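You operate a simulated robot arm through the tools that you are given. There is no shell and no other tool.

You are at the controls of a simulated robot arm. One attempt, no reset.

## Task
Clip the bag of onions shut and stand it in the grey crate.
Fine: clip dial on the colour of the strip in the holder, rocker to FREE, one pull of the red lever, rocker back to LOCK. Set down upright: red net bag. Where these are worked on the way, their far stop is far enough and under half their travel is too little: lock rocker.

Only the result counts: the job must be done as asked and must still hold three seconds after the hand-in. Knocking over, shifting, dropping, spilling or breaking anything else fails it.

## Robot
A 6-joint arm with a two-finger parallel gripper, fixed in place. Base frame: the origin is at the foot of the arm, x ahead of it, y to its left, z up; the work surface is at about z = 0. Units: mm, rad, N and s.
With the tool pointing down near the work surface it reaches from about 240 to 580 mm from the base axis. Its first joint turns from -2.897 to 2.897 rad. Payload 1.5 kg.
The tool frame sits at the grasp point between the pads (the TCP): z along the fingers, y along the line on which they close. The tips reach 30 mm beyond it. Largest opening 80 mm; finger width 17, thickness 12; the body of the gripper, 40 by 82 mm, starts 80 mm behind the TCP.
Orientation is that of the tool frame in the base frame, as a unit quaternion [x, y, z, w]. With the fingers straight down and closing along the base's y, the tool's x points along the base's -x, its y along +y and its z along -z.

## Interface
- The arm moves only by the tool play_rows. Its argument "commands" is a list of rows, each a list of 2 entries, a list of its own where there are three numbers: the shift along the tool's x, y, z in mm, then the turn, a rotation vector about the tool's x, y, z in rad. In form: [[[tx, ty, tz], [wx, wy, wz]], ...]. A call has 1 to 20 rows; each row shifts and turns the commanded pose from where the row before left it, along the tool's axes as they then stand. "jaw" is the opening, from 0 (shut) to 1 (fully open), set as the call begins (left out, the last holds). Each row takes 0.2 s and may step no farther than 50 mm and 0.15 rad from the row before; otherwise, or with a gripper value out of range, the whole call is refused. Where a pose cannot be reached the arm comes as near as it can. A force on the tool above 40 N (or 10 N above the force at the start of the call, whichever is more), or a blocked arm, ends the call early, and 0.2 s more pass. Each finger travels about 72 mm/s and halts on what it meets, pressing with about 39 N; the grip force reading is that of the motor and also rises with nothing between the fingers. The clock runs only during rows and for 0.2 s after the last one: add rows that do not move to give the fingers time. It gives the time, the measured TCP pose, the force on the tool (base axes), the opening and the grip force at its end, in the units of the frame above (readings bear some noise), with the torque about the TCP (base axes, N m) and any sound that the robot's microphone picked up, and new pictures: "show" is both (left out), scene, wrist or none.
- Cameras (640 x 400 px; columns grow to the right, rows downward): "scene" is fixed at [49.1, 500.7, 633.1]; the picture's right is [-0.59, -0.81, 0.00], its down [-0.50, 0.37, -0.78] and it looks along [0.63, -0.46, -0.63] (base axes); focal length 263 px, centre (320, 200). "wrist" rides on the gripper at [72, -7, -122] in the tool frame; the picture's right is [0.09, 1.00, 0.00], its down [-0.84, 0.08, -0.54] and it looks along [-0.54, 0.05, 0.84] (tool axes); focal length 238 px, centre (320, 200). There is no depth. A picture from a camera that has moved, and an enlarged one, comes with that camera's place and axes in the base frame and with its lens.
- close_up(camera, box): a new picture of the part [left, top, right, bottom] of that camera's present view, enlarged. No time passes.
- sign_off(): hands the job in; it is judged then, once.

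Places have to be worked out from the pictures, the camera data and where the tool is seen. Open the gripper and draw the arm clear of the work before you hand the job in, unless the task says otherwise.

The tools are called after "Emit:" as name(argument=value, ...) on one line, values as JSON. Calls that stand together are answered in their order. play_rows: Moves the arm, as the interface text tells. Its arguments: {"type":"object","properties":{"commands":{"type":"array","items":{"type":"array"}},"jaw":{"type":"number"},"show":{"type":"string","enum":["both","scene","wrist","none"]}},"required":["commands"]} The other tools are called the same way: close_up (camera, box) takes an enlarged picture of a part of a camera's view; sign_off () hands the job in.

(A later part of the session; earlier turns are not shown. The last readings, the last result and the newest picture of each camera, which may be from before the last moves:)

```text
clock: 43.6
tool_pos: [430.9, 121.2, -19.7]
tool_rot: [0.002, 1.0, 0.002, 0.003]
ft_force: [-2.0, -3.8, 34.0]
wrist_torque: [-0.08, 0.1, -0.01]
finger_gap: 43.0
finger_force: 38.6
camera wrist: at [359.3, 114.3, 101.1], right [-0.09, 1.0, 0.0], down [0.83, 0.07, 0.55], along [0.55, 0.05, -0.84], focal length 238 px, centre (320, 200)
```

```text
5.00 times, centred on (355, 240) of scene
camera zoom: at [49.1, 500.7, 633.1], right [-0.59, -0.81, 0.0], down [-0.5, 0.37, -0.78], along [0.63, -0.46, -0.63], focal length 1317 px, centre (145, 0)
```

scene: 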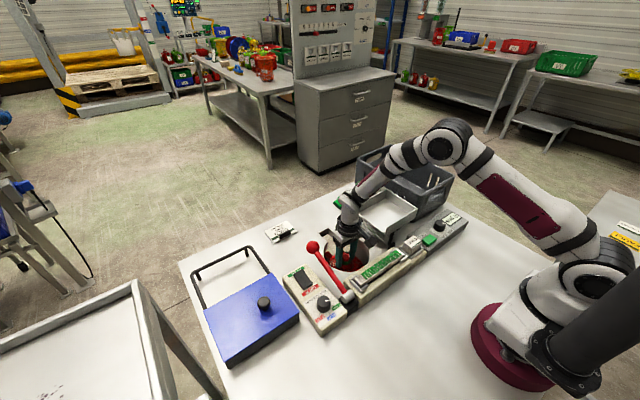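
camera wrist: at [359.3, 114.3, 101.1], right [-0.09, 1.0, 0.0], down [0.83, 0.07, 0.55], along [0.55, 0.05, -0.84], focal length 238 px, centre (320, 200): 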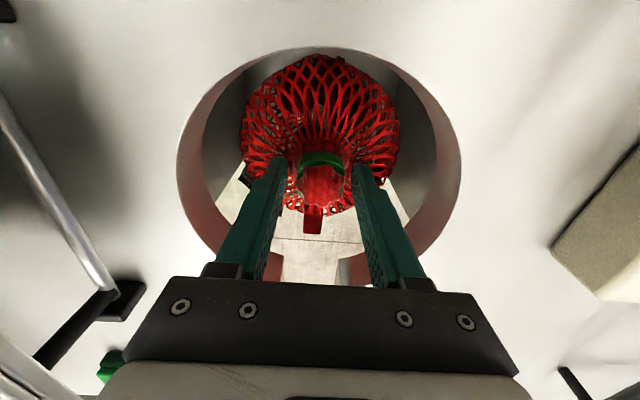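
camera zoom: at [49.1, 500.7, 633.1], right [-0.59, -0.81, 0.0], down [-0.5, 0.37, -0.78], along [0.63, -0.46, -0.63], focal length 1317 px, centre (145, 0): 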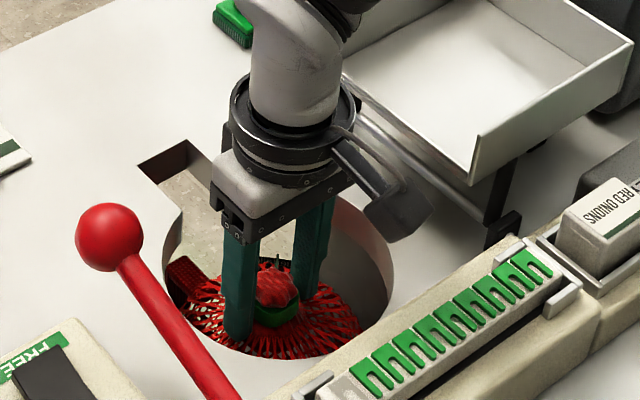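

The fingertips wedged on the bag's shoulder (gap 43 mm, 34 N upward). I open, rise about 7 mm so the tips clear the shoulder, and close again.

Emit:
play_rows(commands=[[[0, 0, 0], [0, 0, 0]], [[0, 0, -7], [0, 0, 0]], [[0, 0, 0], [0, 0, 0]]], jaw=0.7, show="none")

Emit:
play_rows(commands=[[[0, 0, 0], [0, 0, 0]], [[0, 0, 0], [0, 0, 0]], [[0, 0, 0], [0, 0, 0]], [[0, 0, 0], [0, 0, 0]]], jaw=0.0, show="wrist")

Emit:
close_up(camera="wrist", box=[220, 50, 420, 270])

Emit:
close_up(camera="scene", box=[310, 200, 400, 280])

```text
clock: 44.4
tool_pos: [429.4, 120.2, -12.9]
tool_rot: [0.002, 1.0, 0.001, 0.002]
ft_force: [0.6, -0.7, 0.1]
wrist_torque: [0.02, 0.01, 0.05]
finger_gap: 56.2
finger_force: 0.1
```

```text
clock: 45.4
tool_pos: [429.7, 120.6, -13.8]
tool_rot: [0.001, 1.0, 0.002, 0.002]
ft_force: [-0.6, -0.9, 1.7]
wrist_torque: [-0.17, 0.03, -0.01]
finger_gap: 31.6
finger_force: 39.2
camera wrist: at [358.9, 113.9, 107.4], right [-0.09, 1.0, 0.0], down [0.83, 0.07, 0.55], along [0.54, 0.05, -0.84], focal length 238 px, centre (320, 200)
```

wrist: 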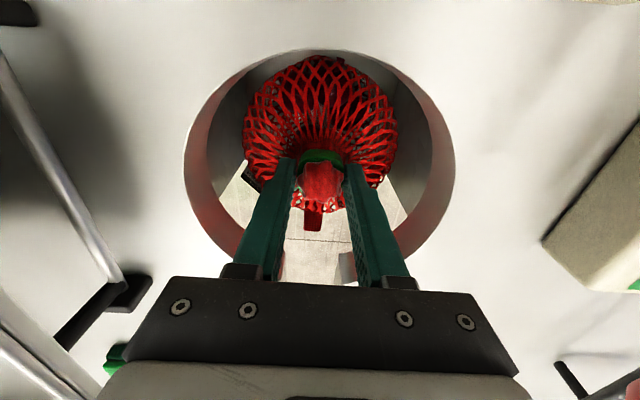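

```text
1.82 times, centred on (320, 160) of wrist
camera zoom: at [358.9, 113.9, 107.4], right [-0.09, 1.0, 0.0], down [0.83, 0.07, 0.55], along [0.54, 0.05, -0.84], focal length 433 px, centre (320, 273)
```

zoom: 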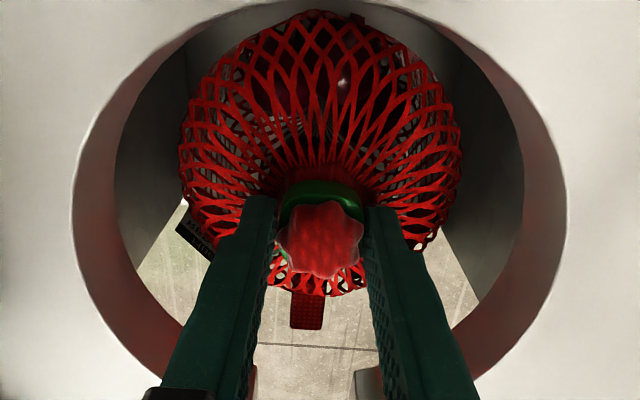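

```text
5.00 times, centred on (355, 240) of scene
camera zoom: at [49.1, 500.7, 633.1], right [-0.59, -0.81, 0.0], down [-0.5, 0.37, -0.78], along [0.63, -0.46, -0.63], focal length 1317 px, centre (145, 0)
```

zoom: 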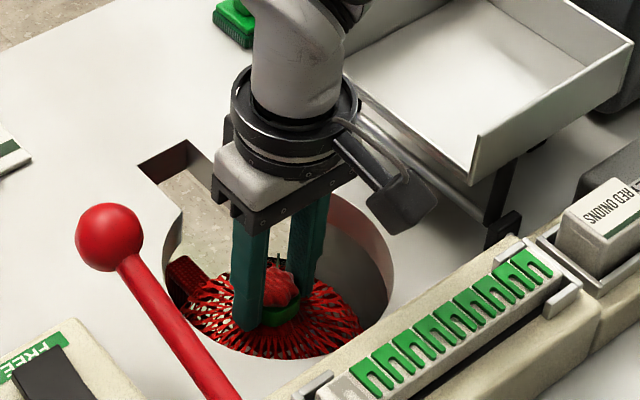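

The clip is gripped (gap 31.6 mm) with hardly any force. I lift 15 mm to feel the weight and check that the bag follows.

Emit:
play_rows(commands=[[[0, 0, -5], [0, 0, 0]], [[0, 0, -5], [0, 0, 0]], [[0, 0, -5], [0, 0, 0]], [[0, 0, 0], [0, 0, 0]]], show="wrist")

Emit:
close_up(camera="wrist", box=[220, 50, 420, 270])

Emit:
close_up(camera="scene", box=[310, 200, 400, 280])

```text
clock: 46.4
tool_pos: [429.9, 120.3, 0.3]
tool_rot: [0.0, 1.0, 0.001, 0.002]
ft_force: [0.2, -0.1, -2.0]
wrist_torque: [0.0, -0.02, 0.01]
finger_gap: 31.5
finger_force: 39.3
camera wrist: at [358.9, 114.2, 122.3], right [-0.09, 1.0, 0.0], down [0.84, 0.07, 0.55], along [0.54, 0.05, -0.84], focal length 238 px, centre (320, 200)
```

wrist: 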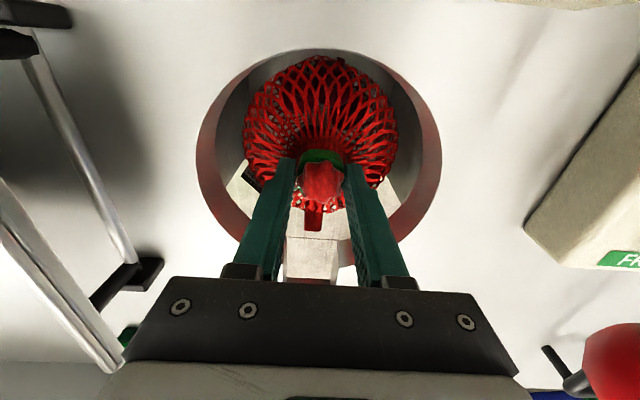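

```text
1.82 times, centred on (320, 160) of wrist
camera zoom: at [358.9, 114.2, 122.3], right [-0.09, 1.0, 0.0], down [0.84, 0.07, 0.55], along [0.54, 0.05, -0.84], focal length 433 px, centre (320, 273)
```

zoom: 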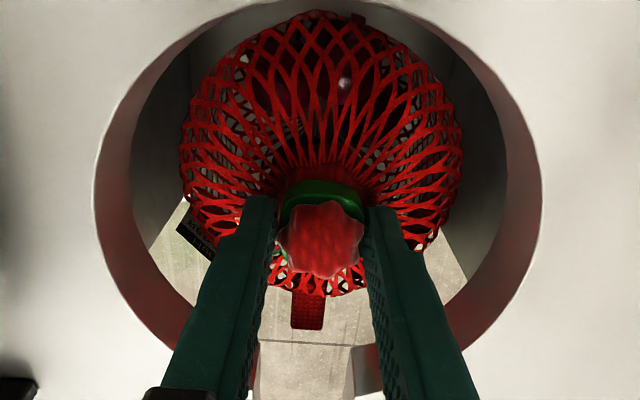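

```text
5.00 times, centred on (355, 240) of scene
camera zoom: at [49.1, 500.7, 633.1], right [-0.59, -0.81, 0.0], down [-0.5, 0.37, -0.78], along [0.63, -0.46, -0.63], focal length 1317 px, centre (145, 0)
```

zoom: 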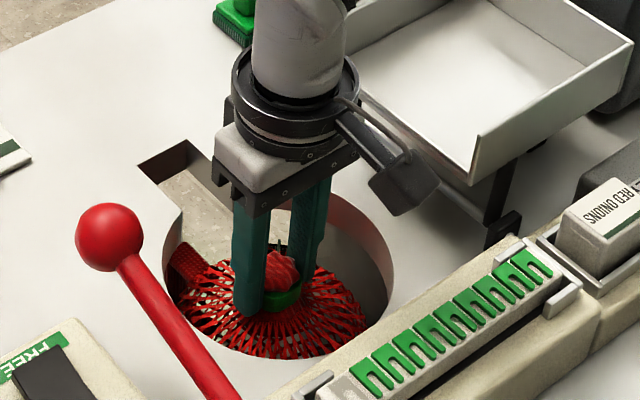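

The bag follows, with its side loop aligned to the slot and only about 2–3 N of load. I keep lifting straight up slowly while watching for contact.

Emit:
play_rows(commands=[[[0, 0, -6], [0, 0, 0]], [[0, 0, -6], [0, 0, 0]], [[0, 0, -6], [0, 0, 0]], [[0, 0, -6], [0, 0, 0]], [[0, 0, -6], [0, 0, 0]], [[0, 0, 0], [0, 0, 0]]], show="wrist")

Emit:
close_up(camera="wrist", box=[180, 40, 460, 290])

Emit:
close_up(camera="scene", box=[310, 200, 400, 280])

```text
clock: 47.8
tool_pos: [429.8, 120.3, 31.6]
tool_rot: [0.002, 1.0, 0.002, 0.002]
ft_force: [-0.5, -0.8, -2.6]
wrist_torque: [-0.02, -0.02, 0.0]
finger_gap: 31.5
finger_force: 39.5
camera wrist: at [358.6, 113.9, 152.1], right [-0.09, 1.0, 0.0], down [0.84, 0.07, 0.55], along [0.54, 0.05, -0.84], focal length 238 px, centre (320, 200)
```

wrist: 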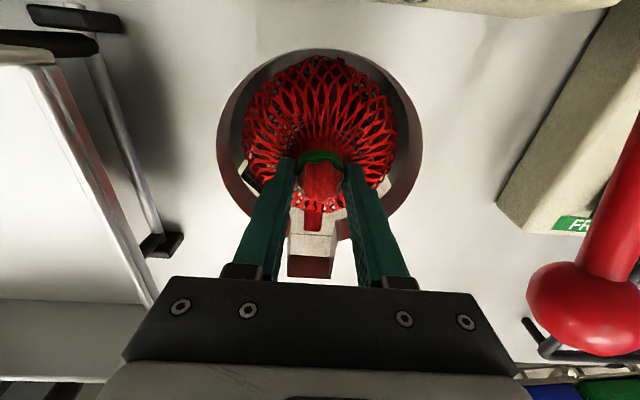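

```text
1.60 times, centred on (320, 165) of wrist
camera zoom: at [358.6, 113.9, 152.1], right [-0.09, 1.0, 0.0], down [0.84, 0.07, 0.55], along [0.54, 0.05, -0.84], focal length 381 px, centre (320, 256)
```

zoom: 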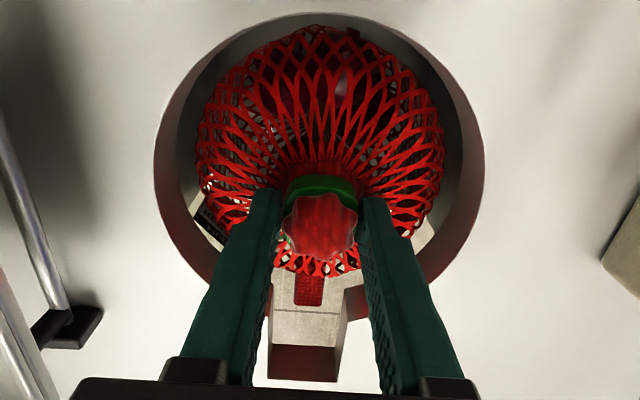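

```text
5.00 times, centred on (355, 240) of scene
camera zoom: at [49.1, 500.7, 633.1], right [-0.59, -0.81, 0.0], down [-0.5, 0.37, -0.78], along [0.63, -0.46, -0.63], focal length 1317 px, centre (145, 0)
```

zoom: 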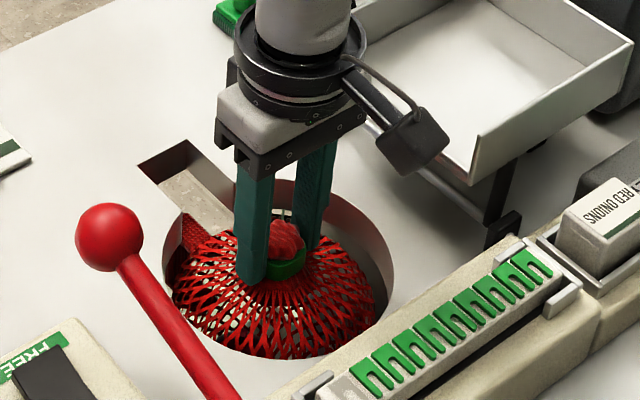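

There is no contact so far, and the load is still about 2.6 N. I continue straight up.

Emit:
play_rows(commands=[[[0, 0, -6], [0, 0, 0]], [[0, 0, -6], [0, 0, 0]], [[0, 0, -6], [0, 0, 0]], [[0, 0, -6], [0, 0, 0]], [[0, 0, -6], [0, 0, 0]], [[0, 0, 0], [0, 0, 0]]], show="wrist")

Emit:
close_up(camera="wrist", box=[180, 40, 460, 290])

Emit:
close_up(camera="scene", box=[310, 200, 400, 280])

```text
clock: 49.2
tool_pos: [429.8, 119.2, 63.2]
tool_rot: [0.001, 1.0, 0.001, 0.001]
ft_force: [0.4, 0.4, -2.6]
wrist_torque: [0.02, 0.02, 0.01]
finger_gap: 32.1
finger_force: 38.8
camera wrist: at [358.6, 113.7, 182.3], right [-0.09, 1.0, 0.0], down [0.83, 0.07, 0.55], along [0.54, 0.05, -0.84], focal length 238 px, centre (320, 200)
```

wrist: 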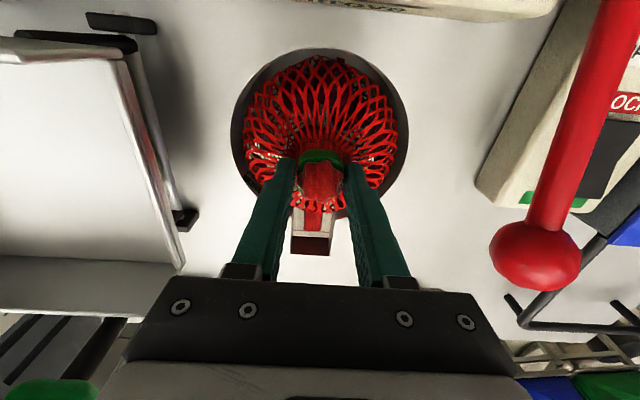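

```text
1.60 times, centred on (320, 165) of wrist
camera zoom: at [358.6, 113.7, 182.3], right [-0.09, 1.0, 0.0], down [0.83, 0.07, 0.55], along [0.54, 0.05, -0.84], focal length 381 px, centre (320, 256)
```

zoom: 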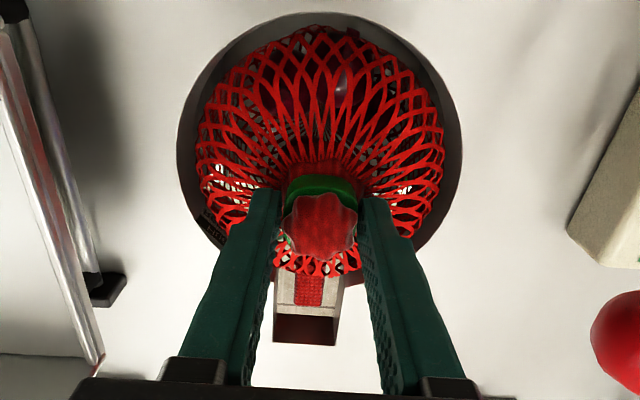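

```text
5.00 times, centred on (355, 240) of scene
camera zoom: at [49.1, 500.7, 633.1], right [-0.59, -0.81, 0.0], down [-0.5, 0.37, -0.78], along [0.63, -0.46, -0.63], focal length 1317 px, centre (145, 0)
```

zoom: 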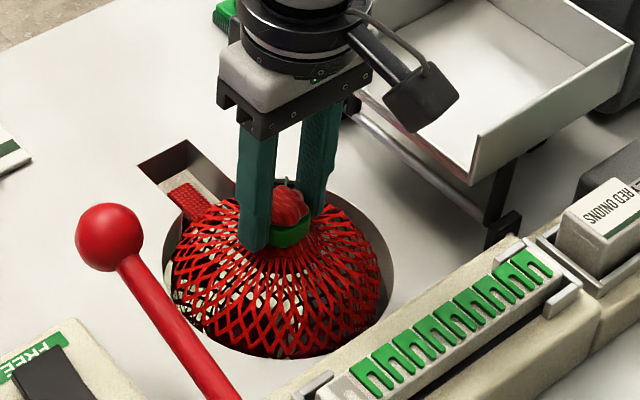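

The bag's widest part is coming level with the table and the loop lines up with the slot. I continue up slowly.

Emit:
play_rows(commands=[[[0, 0, -6], [0, 0, 0]], [[0, 0, -6], [0, 0, 0]], [[0, 0, -6], [0, 0, 0]], [[0, 0, -6], [0, 0, 0]], [[0, 0, -6], [0, 0, 0]], [[0, 0, -6], [0, 0, 0]], [[0, 0, 0], [0, 0, 0]]], show="wrist")

Emit:
close_up(camera="wrist", box=[180, 40, 460, 290])

Emit:
close_up(camera="scene", box=[310, 180, 410, 280])

```text
clock: 50.8
tool_pos: [429.3, 120.1, 97.8]
tool_rot: [0.0, 1.0, 0.002, 0.002]
ft_force: [-0.1, 0.2, -3.0]
wrist_torque: [0.0, -0.05, 0.02]
finger_gap: 32.1
finger_force: 39.0
camera wrist: at [357.9, 113.7, 218.4], right [-0.09, 1.0, 0.0], down [0.83, 0.07, 0.55], along [0.54, 0.05, -0.84], focal length 238 px, centre (320, 200)
```

wrist: 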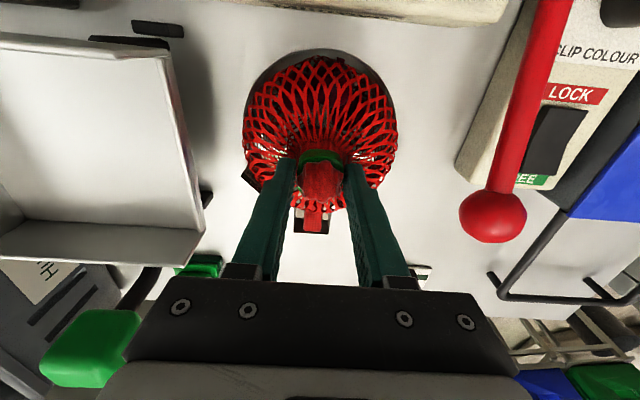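

```text
1.60 times, centred on (320, 165) of wrist
camera zoom: at [357.9, 113.7, 218.4], right [-0.09, 1.0, 0.0], down [0.83, 0.07, 0.55], along [0.54, 0.05, -0.84], focal length 381 px, centre (320, 256)
```

zoom: 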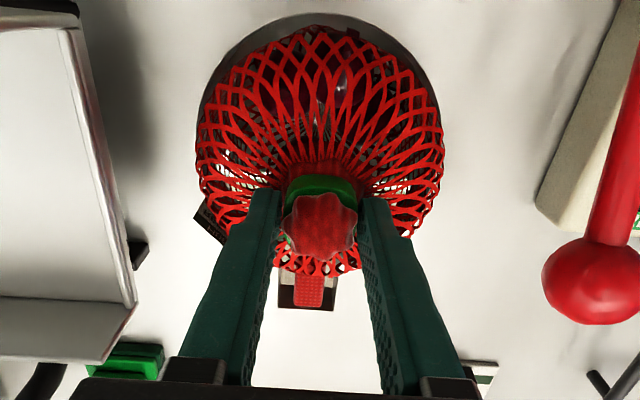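

```text
4.00 times, centred on (360, 230) of scene
camera zoom: at [49.1, 500.7, 633.1], right [-0.59, -0.81, 0.0], down [-0.5, 0.37, -0.78], along [0.63, -0.46, -0.63], focal length 1053 px, centre (160, 80)
```

zoom: 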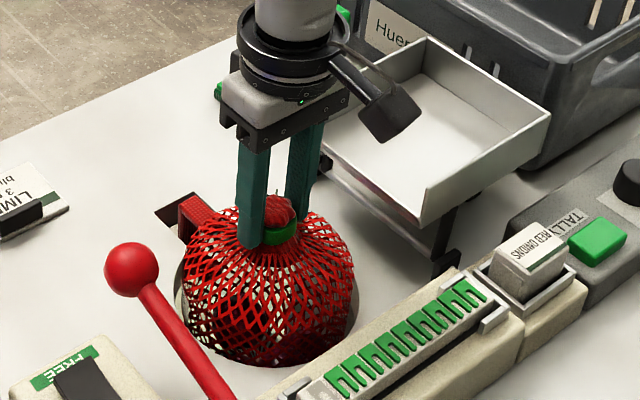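

Half the bag is out and the tag and loop have cleared. I keep lifting.

Emit:
play_rows(commands=[[[0, 0, -8], [0, 0, 0]], [[0, 0, -8], [0, 0, 0]], [[0, 0, -8], [0, 0, 0]], [[0, 0, -8], [0, 0, 0]], [[0, 0, -8], [0, 0, 0]], [[0, 0, -8], [0, 0, 0]], [[0, 0, -8], [0, 0, 0]], [[0, 0, -8], [0, 0, 0]], [[0, 0, 0], [0, 0, 0]]], show="both")

Emit:
close_up(camera="scene", box=[310, 160, 430, 280])

```text
clock: 52.8
tool_pos: [429.7, 119.3, 161.0]
tool_rot: [0.001, 1.0, 0.002, 0.002]
ft_force: [-0.1, -0.7, -2.0]
wrist_torque: [-0.03, 0.0, 0.02]
finger_gap: 32.2
finger_force: 39.1
camera wrist: at [357.7, 113.2, 282.5], right [-0.09, 1.0, 0.0], down [0.83, 0.07, 0.55], along [0.54, 0.05, -0.84], focal length 238 px, centre (320, 200)
```

scene: 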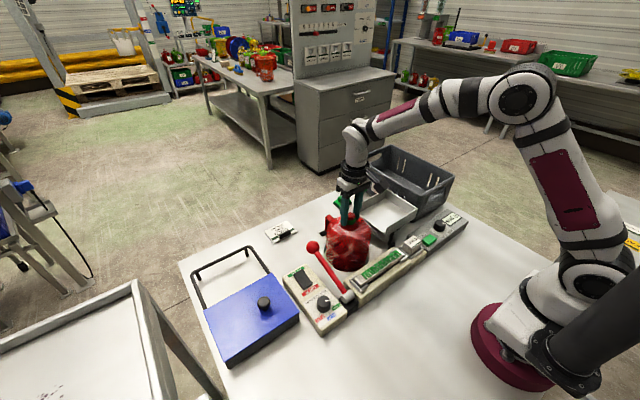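
wrist: 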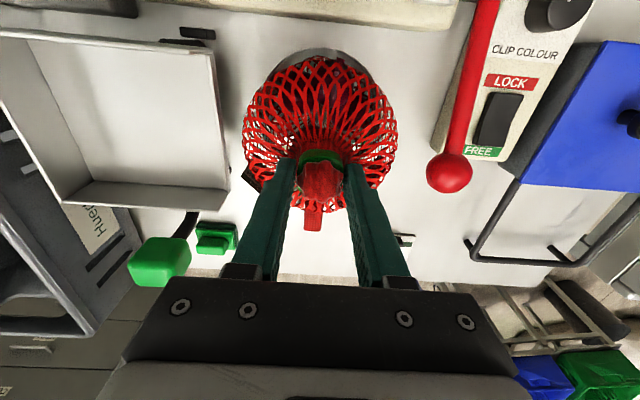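

```text
3.33 times, centred on (370, 220) of scene
camera zoom: at [49.1, 500.7, 633.1], right [-0.59, -0.81, 0.0], down [-0.5, 0.37, -0.78], along [0.63, -0.46, -0.63], focal length 878 px, centre (153, 133)
```

zoom: 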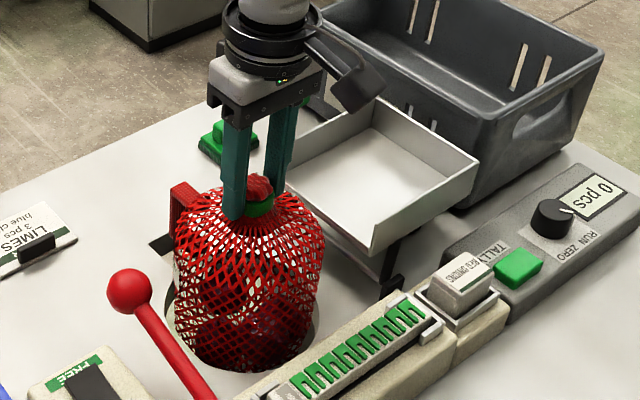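

The bag continues to come out freely. I lift another 90 mm and look for its bottom.

Emit:
play_rows(commands=[[[0, 0, -10], [0, 0, 0]], [[0, 0, -10], [0, 0, 0]], [[0, 0, -10], [0, 0, 0]], [[0, 0, -10], [0, 0, 0]], [[0, 0, -10], [0, 0, 0]], [[0, 0, -10], [0, 0, 0]], [[0, 0, -10], [0, 0, 0]], [[0, 0, -10], [0, 0, 0]], [[0, 0, -10], [0, 0, 0]], [[0, 0, 0], [0, 0, 0]]], show="scene")

Emit:
close_up(camera="scene", box=[300, 130, 440, 280])

```text
clock: 55.0
tool_pos: [429.1, 119.5, 250.6]
tool_rot: [0.001, 1.0, 0.002, 0.001]
ft_force: [0.0, -0.5, -1.9]
wrist_torque: [0.0, -0.01, 0.05]
finger_gap: 32.1
finger_force: 39.2
```

scene: 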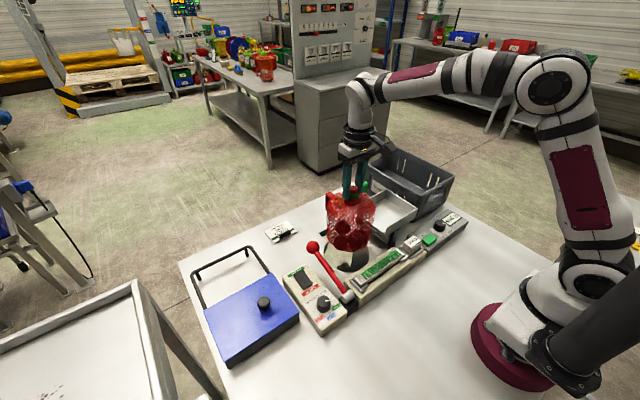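

```text
2.67 times, centred on (370, 205) of scene
camera zoom: at [49.1, 500.7, 633.1], right [-0.59, -0.81, 0.0], down [-0.5, 0.37, -0.78], along [0.63, -0.46, -0.63], focal length 702 px, centre (187, 187)
```

zoom: 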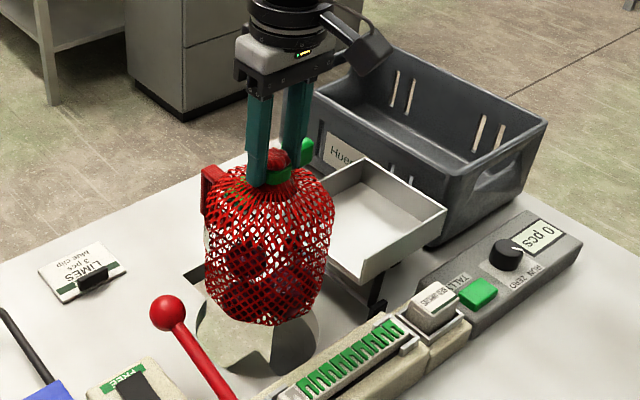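

The whole bag is out; its bottom is about 195 mm below the TCP. The tray's green knob stands at about (513, 2, 147), so I lift to TCP z about 385 before crossing.

Emit:
play_rows(commands=[[[0, 0, -15], [0, 0, 0]], [[0, 0, -15], [0, 0, 0]], [[0, 0, -15], [0, 0, 0]], [[0, 0, -15], [0, 0, 0]], [[0, 0, -15], [0, 0, 0]], [[0, 0, -15], [0, 0, 0]], [[0, 0, -15], [0, 0, 0]], [[0, 0, -15], [0, 0, 0]], [[0, 0, -15], [0, 0, 0]], [[0, 0, 0], [0, 0, 0]]], show="both")

Emit:
close_up(camera="scene", box=[300, 60, 440, 250])

```text
clock: 57.2
tool_pos: [427.5, 117.8, 384.8]
tool_rot: [0.002, 1.0, 0.001, 0.002]
ft_force: [-0.4, 0.3, -3.5]
wrist_torque: [-0.02, -0.04, 0.04]
finger_gap: 32.2
finger_force: 38.9
camera wrist: at [357.0, 112.5, 506.9], right [-0.09, 1.0, 0.0], down [0.83, 0.07, 0.55], along [0.54, 0.05, -0.84], focal length 238 px, centre (320, 200)
```

scene: 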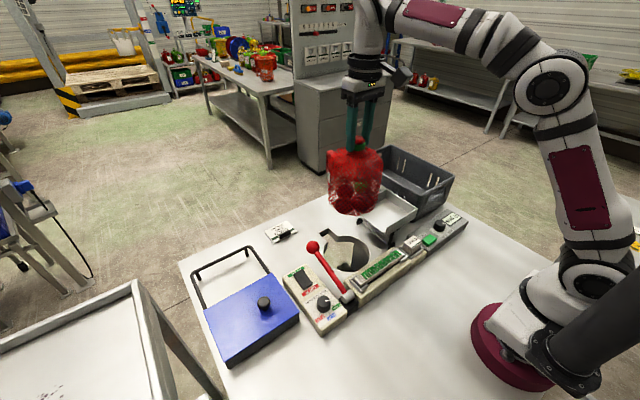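
wrist: 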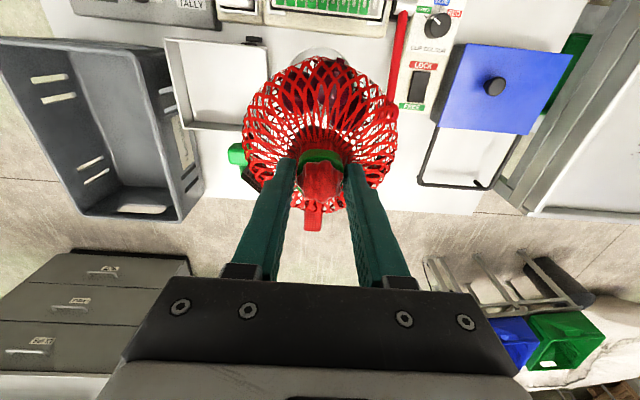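

```text
2.11 times, centred on (370, 155) of scene
camera zoom: at [49.1, 500.7, 633.1], right [-0.59, -0.81, 0.0], down [-0.5, 0.37, -0.78], along [0.63, -0.46, -0.63], focal length 554 px, centre (215, 295)
```

zoom: 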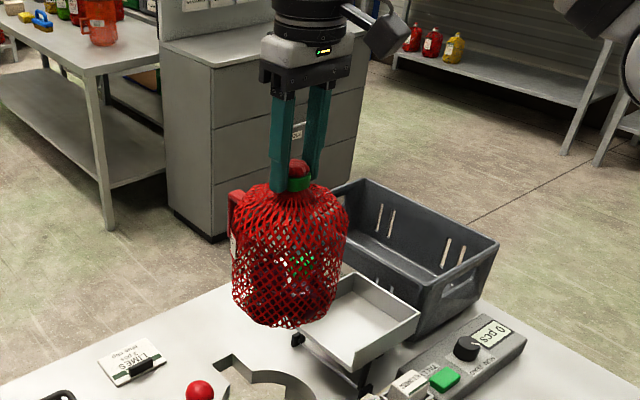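

The bag hangs straight, with its bottom at z about 188, clear of everything on the way. I cross over to y −234 at moderate speed.

Emit:
play_rows(commands=[[[0, -10, 0], [0, 0, 0]], [[0, -20, 0], [0, 0, 0]], [[0, -20, 0], [0, 0, 0]], [[0, -20, 0], [0, 0, 0]], [[0, -20, 0], [0, 0, 0]], [[0, -20, 0], [0, 0, 0]], [[0, -20, 0], [0, 0, 0]], [[0, -20, 0], [0, 0, 0]], [[0, -20, 0], [0, 0, 0]], [[0, -20, 0], [0, 0, 0]], [[0, -20, 0], [0, 0, 0]], [[0, -20, 0], [0, 0, 0]], [[0, -20, 0], [0, 0, 0]], [[0, -20, 0], [0, 0, 0]], [[0, -20, 0], [0, 0, 0]], [[0, -20, 0], [0, 0, 0]], [[0, -20, 0], [0, 0, 0]], [[0, -14, 0], [0, 0, 0]], [[0, -8, 0], [0, 0, 0]], [[0, 0, 0], [0, 0, 0]]], show="both")

Emit:
close_up(camera="scene", box=[330, 70, 490, 260])

Emit:
close_up(camera="wrist", box=[200, 40, 440, 260])

```text
clock: 61.4
tool_pos: [428.1, -233.8, 383.8]
tool_rot: [0.001, 1.0, 0.003, 0.002]
ft_force: [0.4, -0.4, -2.6]
wrist_torque: [0.01, -0.03, 0.02]
finger_gap: 32.4
finger_force: 38.8
camera wrist: at [356.3, -239.6, 505.5], right [-0.09, 1.0, 0.0], down [0.83, 0.07, 0.55], along [0.54, 0.05, -0.84], focal length 238 px, centre (320, 200)
```

scene: 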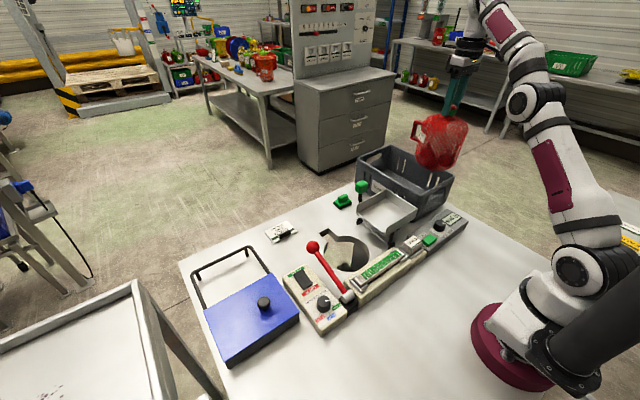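
wrist: 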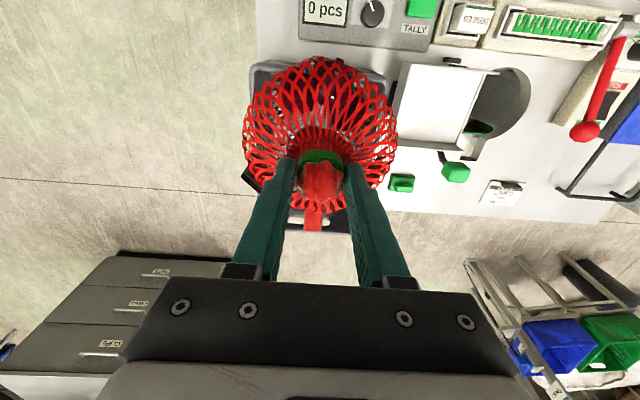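

```text
2.11 times, centred on (410, 165) of scene
camera zoom: at [49.1, 500.7, 633.1], right [-0.59, -0.81, 0.0], down [-0.5, 0.37, -0.78], along [0.63, -0.46, -0.63], focal length 554 px, centre (130, 274)
```

zoom: 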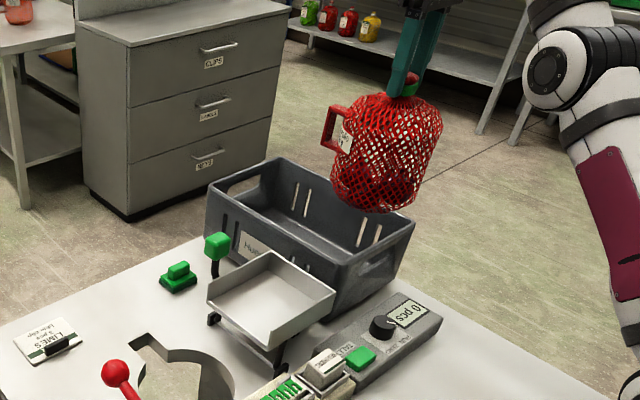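

```text
1.82 times, centred on (320, 150) of wrist
camera zoom: at [356.3, -239.6, 505.5], right [-0.09, 1.0, 0.0], down [0.83, 0.07, 0.55], along [0.54, 0.05, -0.84], focal length 433 px, centre (320, 291)
```

zoom: 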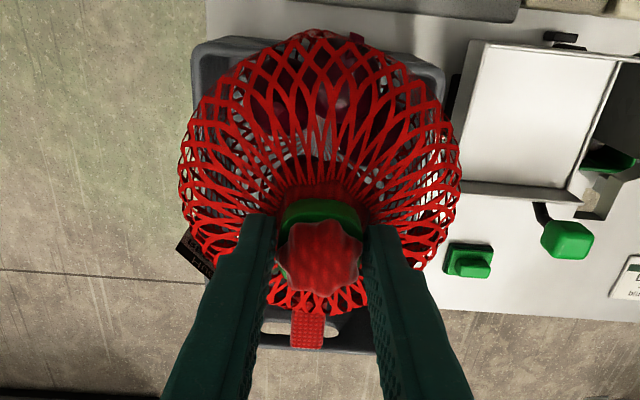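

The bag hangs over the crate. I move out to x about 490.

Emit:
play_rows(commands=[[[-8, 0, 5], [0, 0, 0]], [[-12, 0, 8], [0, 0, 0]], [[-12, 0, 8], [0, 0, 0]], [[-12, 0, 8], [0, 0, 0]], [[-12, 0, 6], [0, 0, 0]], [[-6, 0, 0], [0, 0, 0]], [[0, 0, 0], [0, 0, 0]]], show="both")

Emit:
close_up(camera="scene", box=[330, 70, 490, 260])

Emit:
close_up(camera="wrist", box=[200, 40, 440, 260])

```text
clock: 63.0
tool_pos: [433.3, -234.2, 380.1]
tool_rot: [0.002, 1.0, 0.002, 0.004]
ft_force: [0.8, -0.6, -3.5]
wrist_torque: [0.0, -0.03, 0.0]
finger_gap: 32.2
finger_force: 39.1
out of reach, approached as far as the arm can: row 1, 2, 3, 4, 5, 6
camera wrist: at [361.4, -238.6, 500.8], right [-0.09, 1.0, 0.0], down [0.83, 0.07, 0.55], along [0.55, 0.05, -0.84], focal length 238 px, centre (320, 200)
```

scene: 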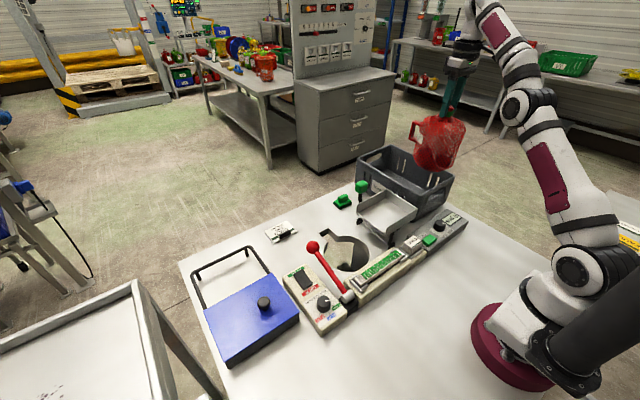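
wrist: 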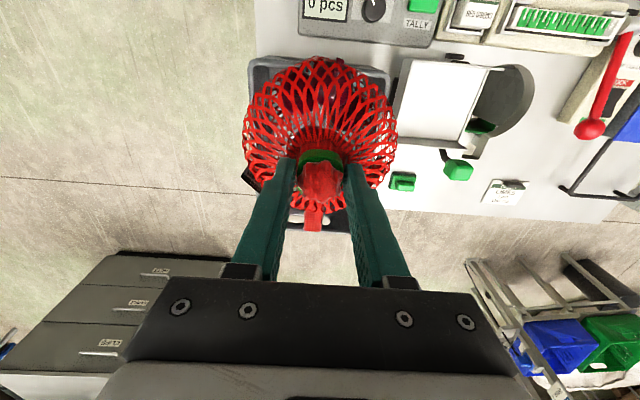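

```text
2.11 times, centred on (410, 165) of scene
camera zoom: at [49.1, 500.7, 633.1], right [-0.59, -0.81, 0.0], down [-0.5, 0.37, -0.78], along [0.63, -0.46, -0.63], focal length 554 px, centre (130, 274)
```

zoom: 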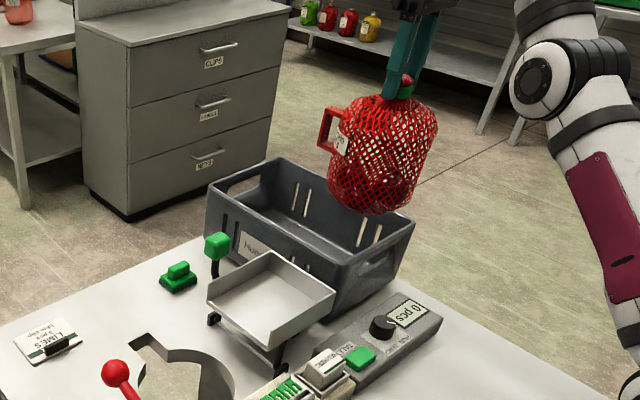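

```text
1.82 times, centred on (320, 150) of wrist
camera zoom: at [361.4, -238.6, 500.8], right [-0.09, 1.0, 0.0], down [0.83, 0.07, 0.55], along [0.55, 0.05, -0.84], focal length 433 px, centre (320, 291)
```

zoom: 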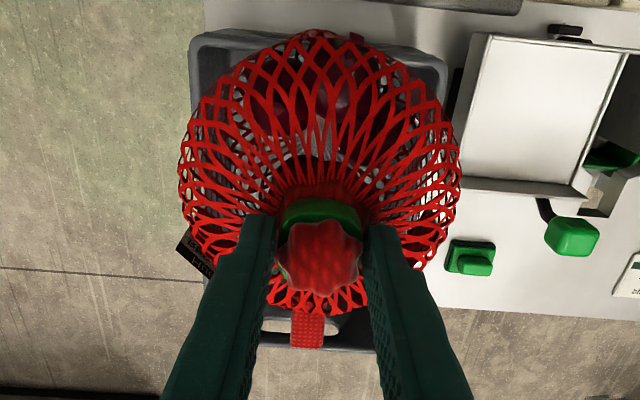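

The arm cannot reach that far out at this height; it stopped at (433,−234,380). I undo those rows so that the commanded pose is unambiguous before planning a lower path.

Emit:
play_rows(commands=[[[6, 0, 0], [0, 0, 0]], [[12, 0, -6], [0, 0, 0]], [[12, 0, -8], [0, 0, 0]], [[12, 0, -8], [0, 0, 0]], [[12, 0, -8], [0, 0, 0]], [[8, 0, -5], [0, 0, 0]], [[0, 0, 0], [0, 0, 0]]], show="none")

```text
clock: 64.6
tool_pos: [371.2, -232.5, 414.7]
tool_rot: [0.002, 1.0, 0.002, 0.002]
ft_force: [-0.2, -0.5, -2.1]
wrist_torque: [-0.04, -0.03, 0.03]
finger_gap: 32.1
finger_force: 39.2
```

So the commanded pose follows the reached one; it is now (371,−232,415). Reach grows as I go lower, so I come down to z about 340 at x 400, y −218, where the bag's bottom at about 140 is above the rim at 118, and check the clearance there.

Emit:
play_rows(commands=[[[-5.8, 2.9, 15], [0, 0, 0]], [[-5.8, 2.9, 15], [0, 0, 0]], [[-5.8, 2.9, 15], [0, 0, 0]], [[-5.8, 2.9, 15], [0, 0, 0]], [[-5.8, 2.9, 13], [0, 0, 0]], [[0, 0, 0], [0, 0, 0]]], show="both")

Emit:
close_up(camera="scene", box=[340, 70, 500, 260])

Emit:
close_up(camera="wrist", box=[200, 40, 440, 260])

```text
clock: 66.0
tool_pos: [400.1, -218.5, 342.0]
tool_rot: [0.0, 1.0, 0.002, 0.002]
ft_force: [-0.3, -0.9, -2.5]
wrist_torque: [-0.02, -0.04, 0.0]
finger_gap: 32.3
finger_force: 39.3
camera wrist: at [328.8, -224.0, 462.5], right [-0.09, 1.0, 0.0], down [0.83, 0.07, 0.55], along [0.54, 0.05, -0.84], focal length 238 px, centre (320, 200)
```

scene: 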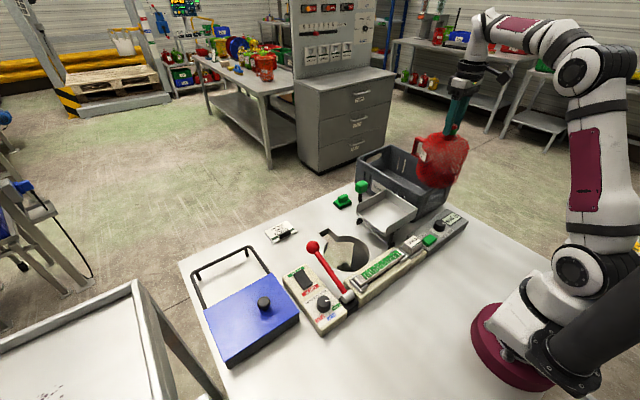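
wrist: 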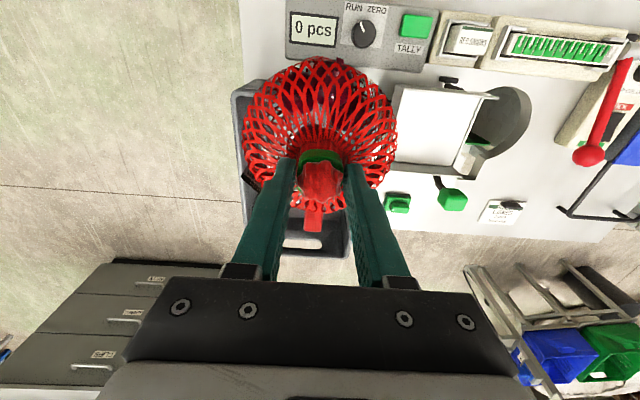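

```text
2.11 times, centred on (420, 165) of scene
camera zoom: at [49.1, 500.7, 633.1], right [-0.59, -0.81, 0.0], down [-0.5, 0.37, -0.78], along [0.63, -0.46, -0.63], focal length 554 px, centre (110, 274)
```

zoom: 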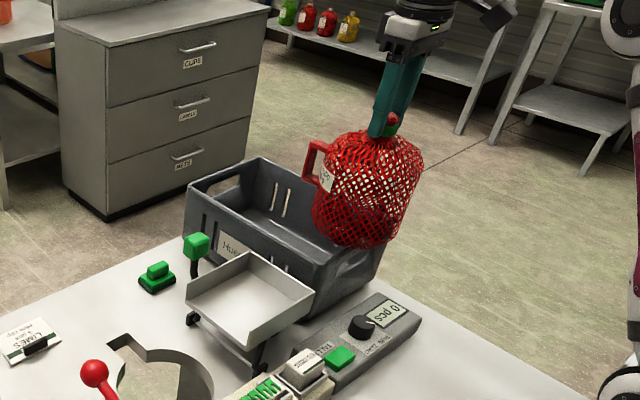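

```text
1.82 times, centred on (320, 150) of wrist
camera zoom: at [328.8, -224.0, 462.5], right [-0.09, 1.0, 0.0], down [0.83, 0.07, 0.55], along [0.54, 0.05, -0.84], focal length 433 px, centre (320, 291)
```

zoom: 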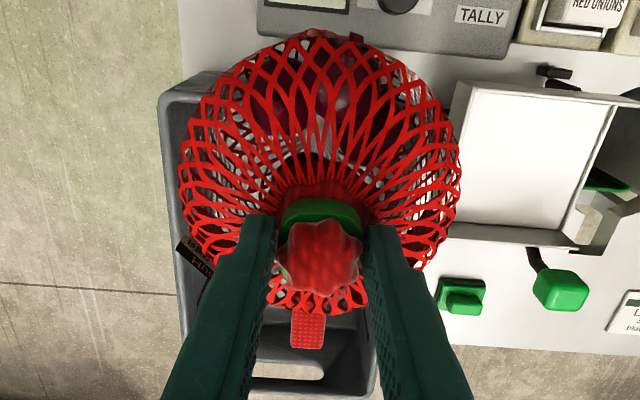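

The bag's bottom is at about z 145 and the rim at 118, so it clears. I advance 55 mm in x at this height.

Emit:
play_rows(commands=[[[-8, 0, 0], [0, 0, 0]], [[-12, 0, 0], [0, 0, 0]], [[-13, 0, 0], [0, 0, 0]], [[-13, 0, 0], [0, 0, 0]], [[-9, 0, 0], [0, 0, 0]], [[0, 0, 0], [0, 0, 0]]], show="both")

Emit:
close_up(camera="scene", box=[340, 70, 500, 260])

Emit:
close_up(camera="wrist", box=[200, 40, 440, 260])

```text
clock: 67.4
tool_pos: [455.8, -218.5, 341.9]
tool_rot: [-0.001, 1.0, 0.002, 0.002]
ft_force: [-0.1, -0.6, -2.0]
wrist_torque: [-0.02, -0.02, 0.03]
finger_gap: 32.5
finger_force: 38.5
camera wrist: at [383.9, -224.5, 462.9], right [-0.09, 1.0, 0.0], down [0.83, 0.07, 0.55], along [0.54, 0.05, -0.84], focal length 238 px, centre (320, 200)
```

scene: 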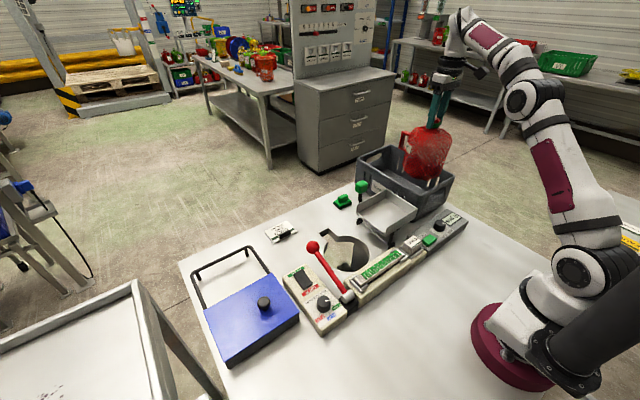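
wrist: 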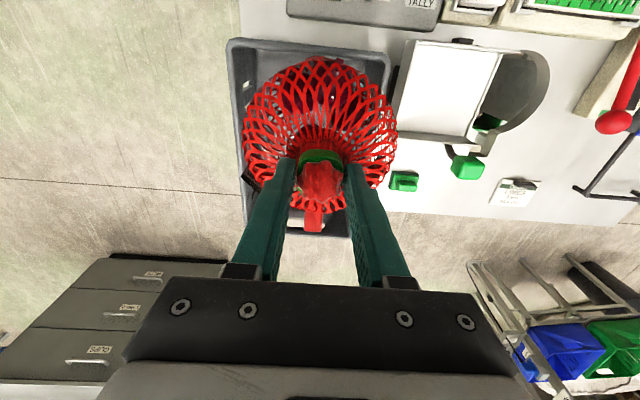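

```text
2.11 times, centred on (420, 165) of scene
camera zoom: at [49.1, 500.7, 633.1], right [-0.59, -0.81, 0.0], down [-0.5, 0.37, -0.78], along [0.63, -0.46, -0.63], focal length 554 px, centre (110, 274)
```

zoom: 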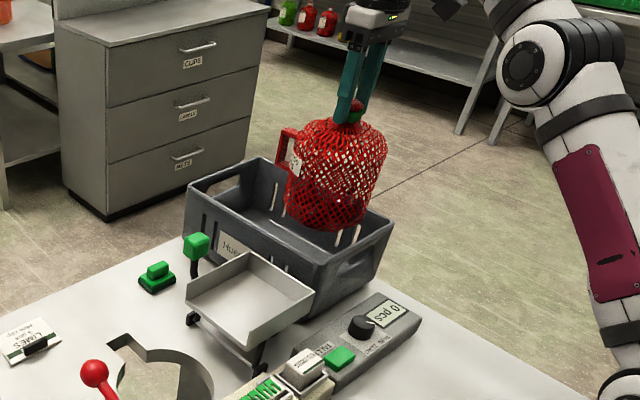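

```text
1.82 times, centred on (320, 150) of wrist
camera zoom: at [383.9, -224.5, 462.9], right [-0.09, 1.0, 0.0], down [0.83, 0.07, 0.55], along [0.54, 0.05, -0.84], focal length 433 px, centre (320, 291)
```

zoom: 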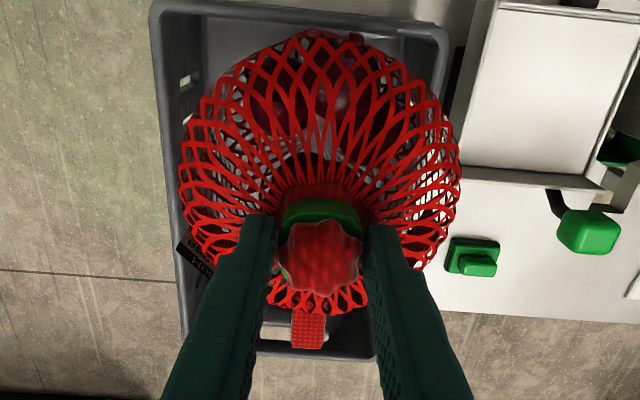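

The bag is over the crate opening, with about 11 mm to the right rim. I move further out while lowering, staying inside the growing reach.

Emit:
play_rows(commands=[[[-4, 0, 6], [0, 0, 0]], [[-5, 0, 6], [0, 0, 0]], [[-5, 0, 6], [0, 0, 0]], [[-4, 0, 6], [0, 0, 0]], [[0, 0, 0], [0, 0, 0]]], show="both")

Emit:
close_up(camera="scene", box=[340, 70, 500, 260])

Emit:
close_up(camera="wrist", box=[200, 40, 440, 260])

```text
clock: 68.6
tool_pos: [473.1, -217.9, 317.6]
tool_rot: [0.001, 1.0, 0.001, 0.002]
ft_force: [-1.0, 0.8, -2.9]
wrist_torque: [-0.03, 0.0, 0.01]
finger_gap: 32.1
finger_force: 39.2
camera wrist: at [402.1, -224.9, 439.1], right [-0.09, 1.0, 0.0], down [0.83, 0.07, 0.55], along [0.54, 0.05, -0.84], focal length 238 px, centre (320, 200)
```

scene: 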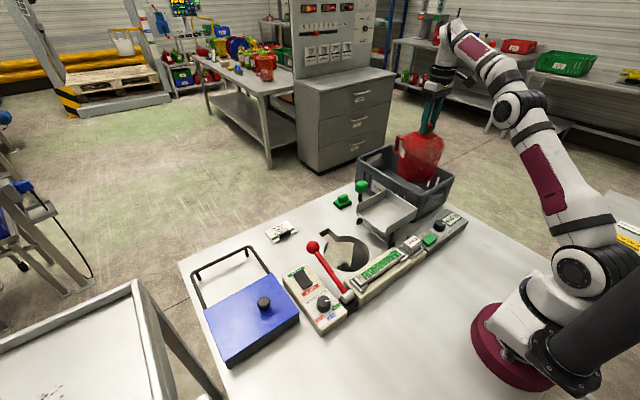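
wrist: 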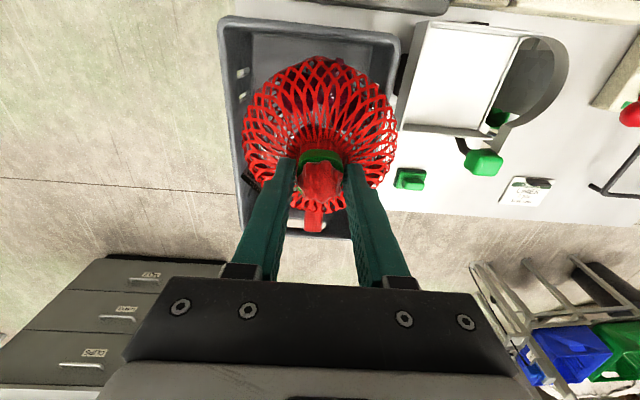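

```text
2.11 times, centred on (420, 165) of scene
camera zoom: at [49.1, 500.7, 633.1], right [-0.59, -0.81, 0.0], down [-0.5, 0.37, -0.78], along [0.63, -0.46, -0.63], focal length 554 px, centre (110, 274)
```

zoom: 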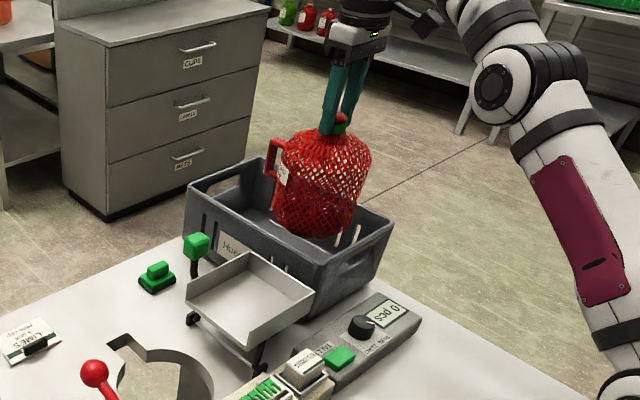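

```text
1.82 times, centred on (320, 150) of wrist
camera zoom: at [402.1, -224.9, 439.1], right [-0.09, 1.0, 0.0], down [0.83, 0.07, 0.55], along [0.54, 0.05, -0.84], focal length 433 px, centre (320, 291)
```

zoom: 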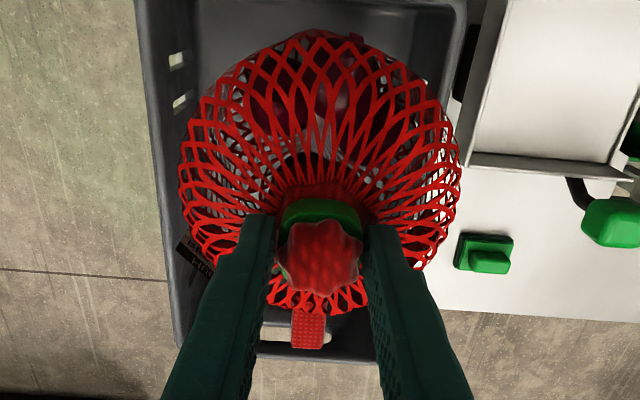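

All clear. I keep lowering while easing toward the crate's centre line.

Emit:
play_rows(commands=[[[-3.5, -3, 7], [0, 0, 0]], [[-3.5, -3, 8], [0, 0, 0]], [[-3, -2, 10], [0, 0, 0]], [[0, -1, 11], [0, 0, 0]], [[0, -1, 11], [0, 0, 0]], [[0, 0, 10], [0, 0, 0]], [[0, 0, 0], [0, 0, 0]]], show="both")

Emit:
close_up(camera="scene", box=[340, 90, 480, 240])

Emit:
close_up(camera="wrist", box=[200, 40, 440, 260])

```text
clock: 70.2
tool_pos: [483.2, -228.0, 260.1]
tool_rot: [0.001, 1.0, 0.003, 0.002]
ft_force: [-1.3, -0.6, -2.4]
wrist_torque: [0.01, -0.05, 0.02]
finger_gap: 32.1
finger_force: 38.5
camera wrist: at [412.0, -233.8, 381.5], right [-0.09, 1.0, 0.0], down [0.83, 0.07, 0.55], along [0.54, 0.05, -0.84], focal length 238 px, centre (320, 200)
```

scene: 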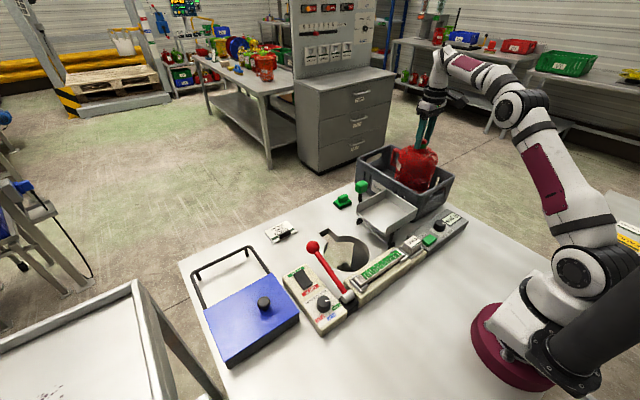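
wrist: 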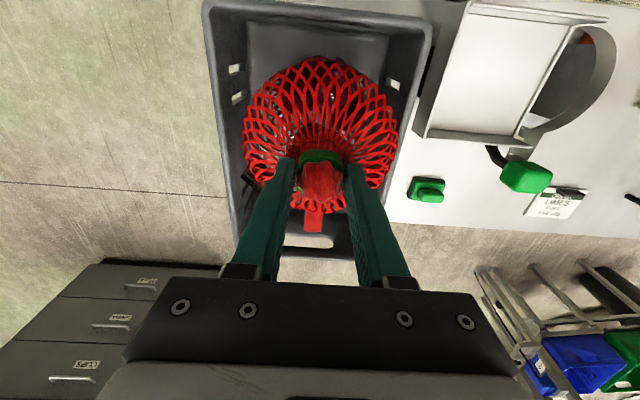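

```text
2.67 times, centred on (410, 165) of scene
camera zoom: at [49.1, 500.7, 633.1], right [-0.59, -0.81, 0.0], down [-0.5, 0.37, -0.78], along [0.63, -0.46, -0.63], focal length 702 px, centre (80, 293)
```

zoom: 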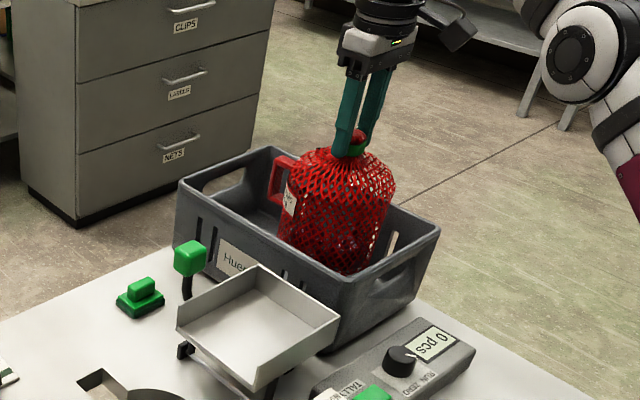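

```text
1.82 times, centred on (320, 150) of wrist
camera zoom: at [412.0, -233.8, 381.5], right [-0.09, 1.0, 0.0], down [0.83, 0.07, 0.55], along [0.54, 0.05, -0.84], focal length 433 px, centre (320, 291)
```

zoom: 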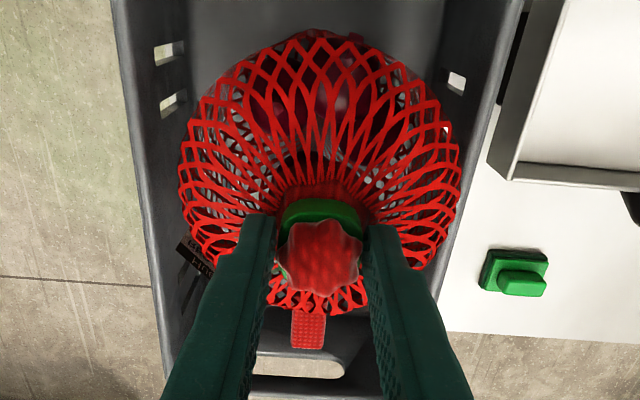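

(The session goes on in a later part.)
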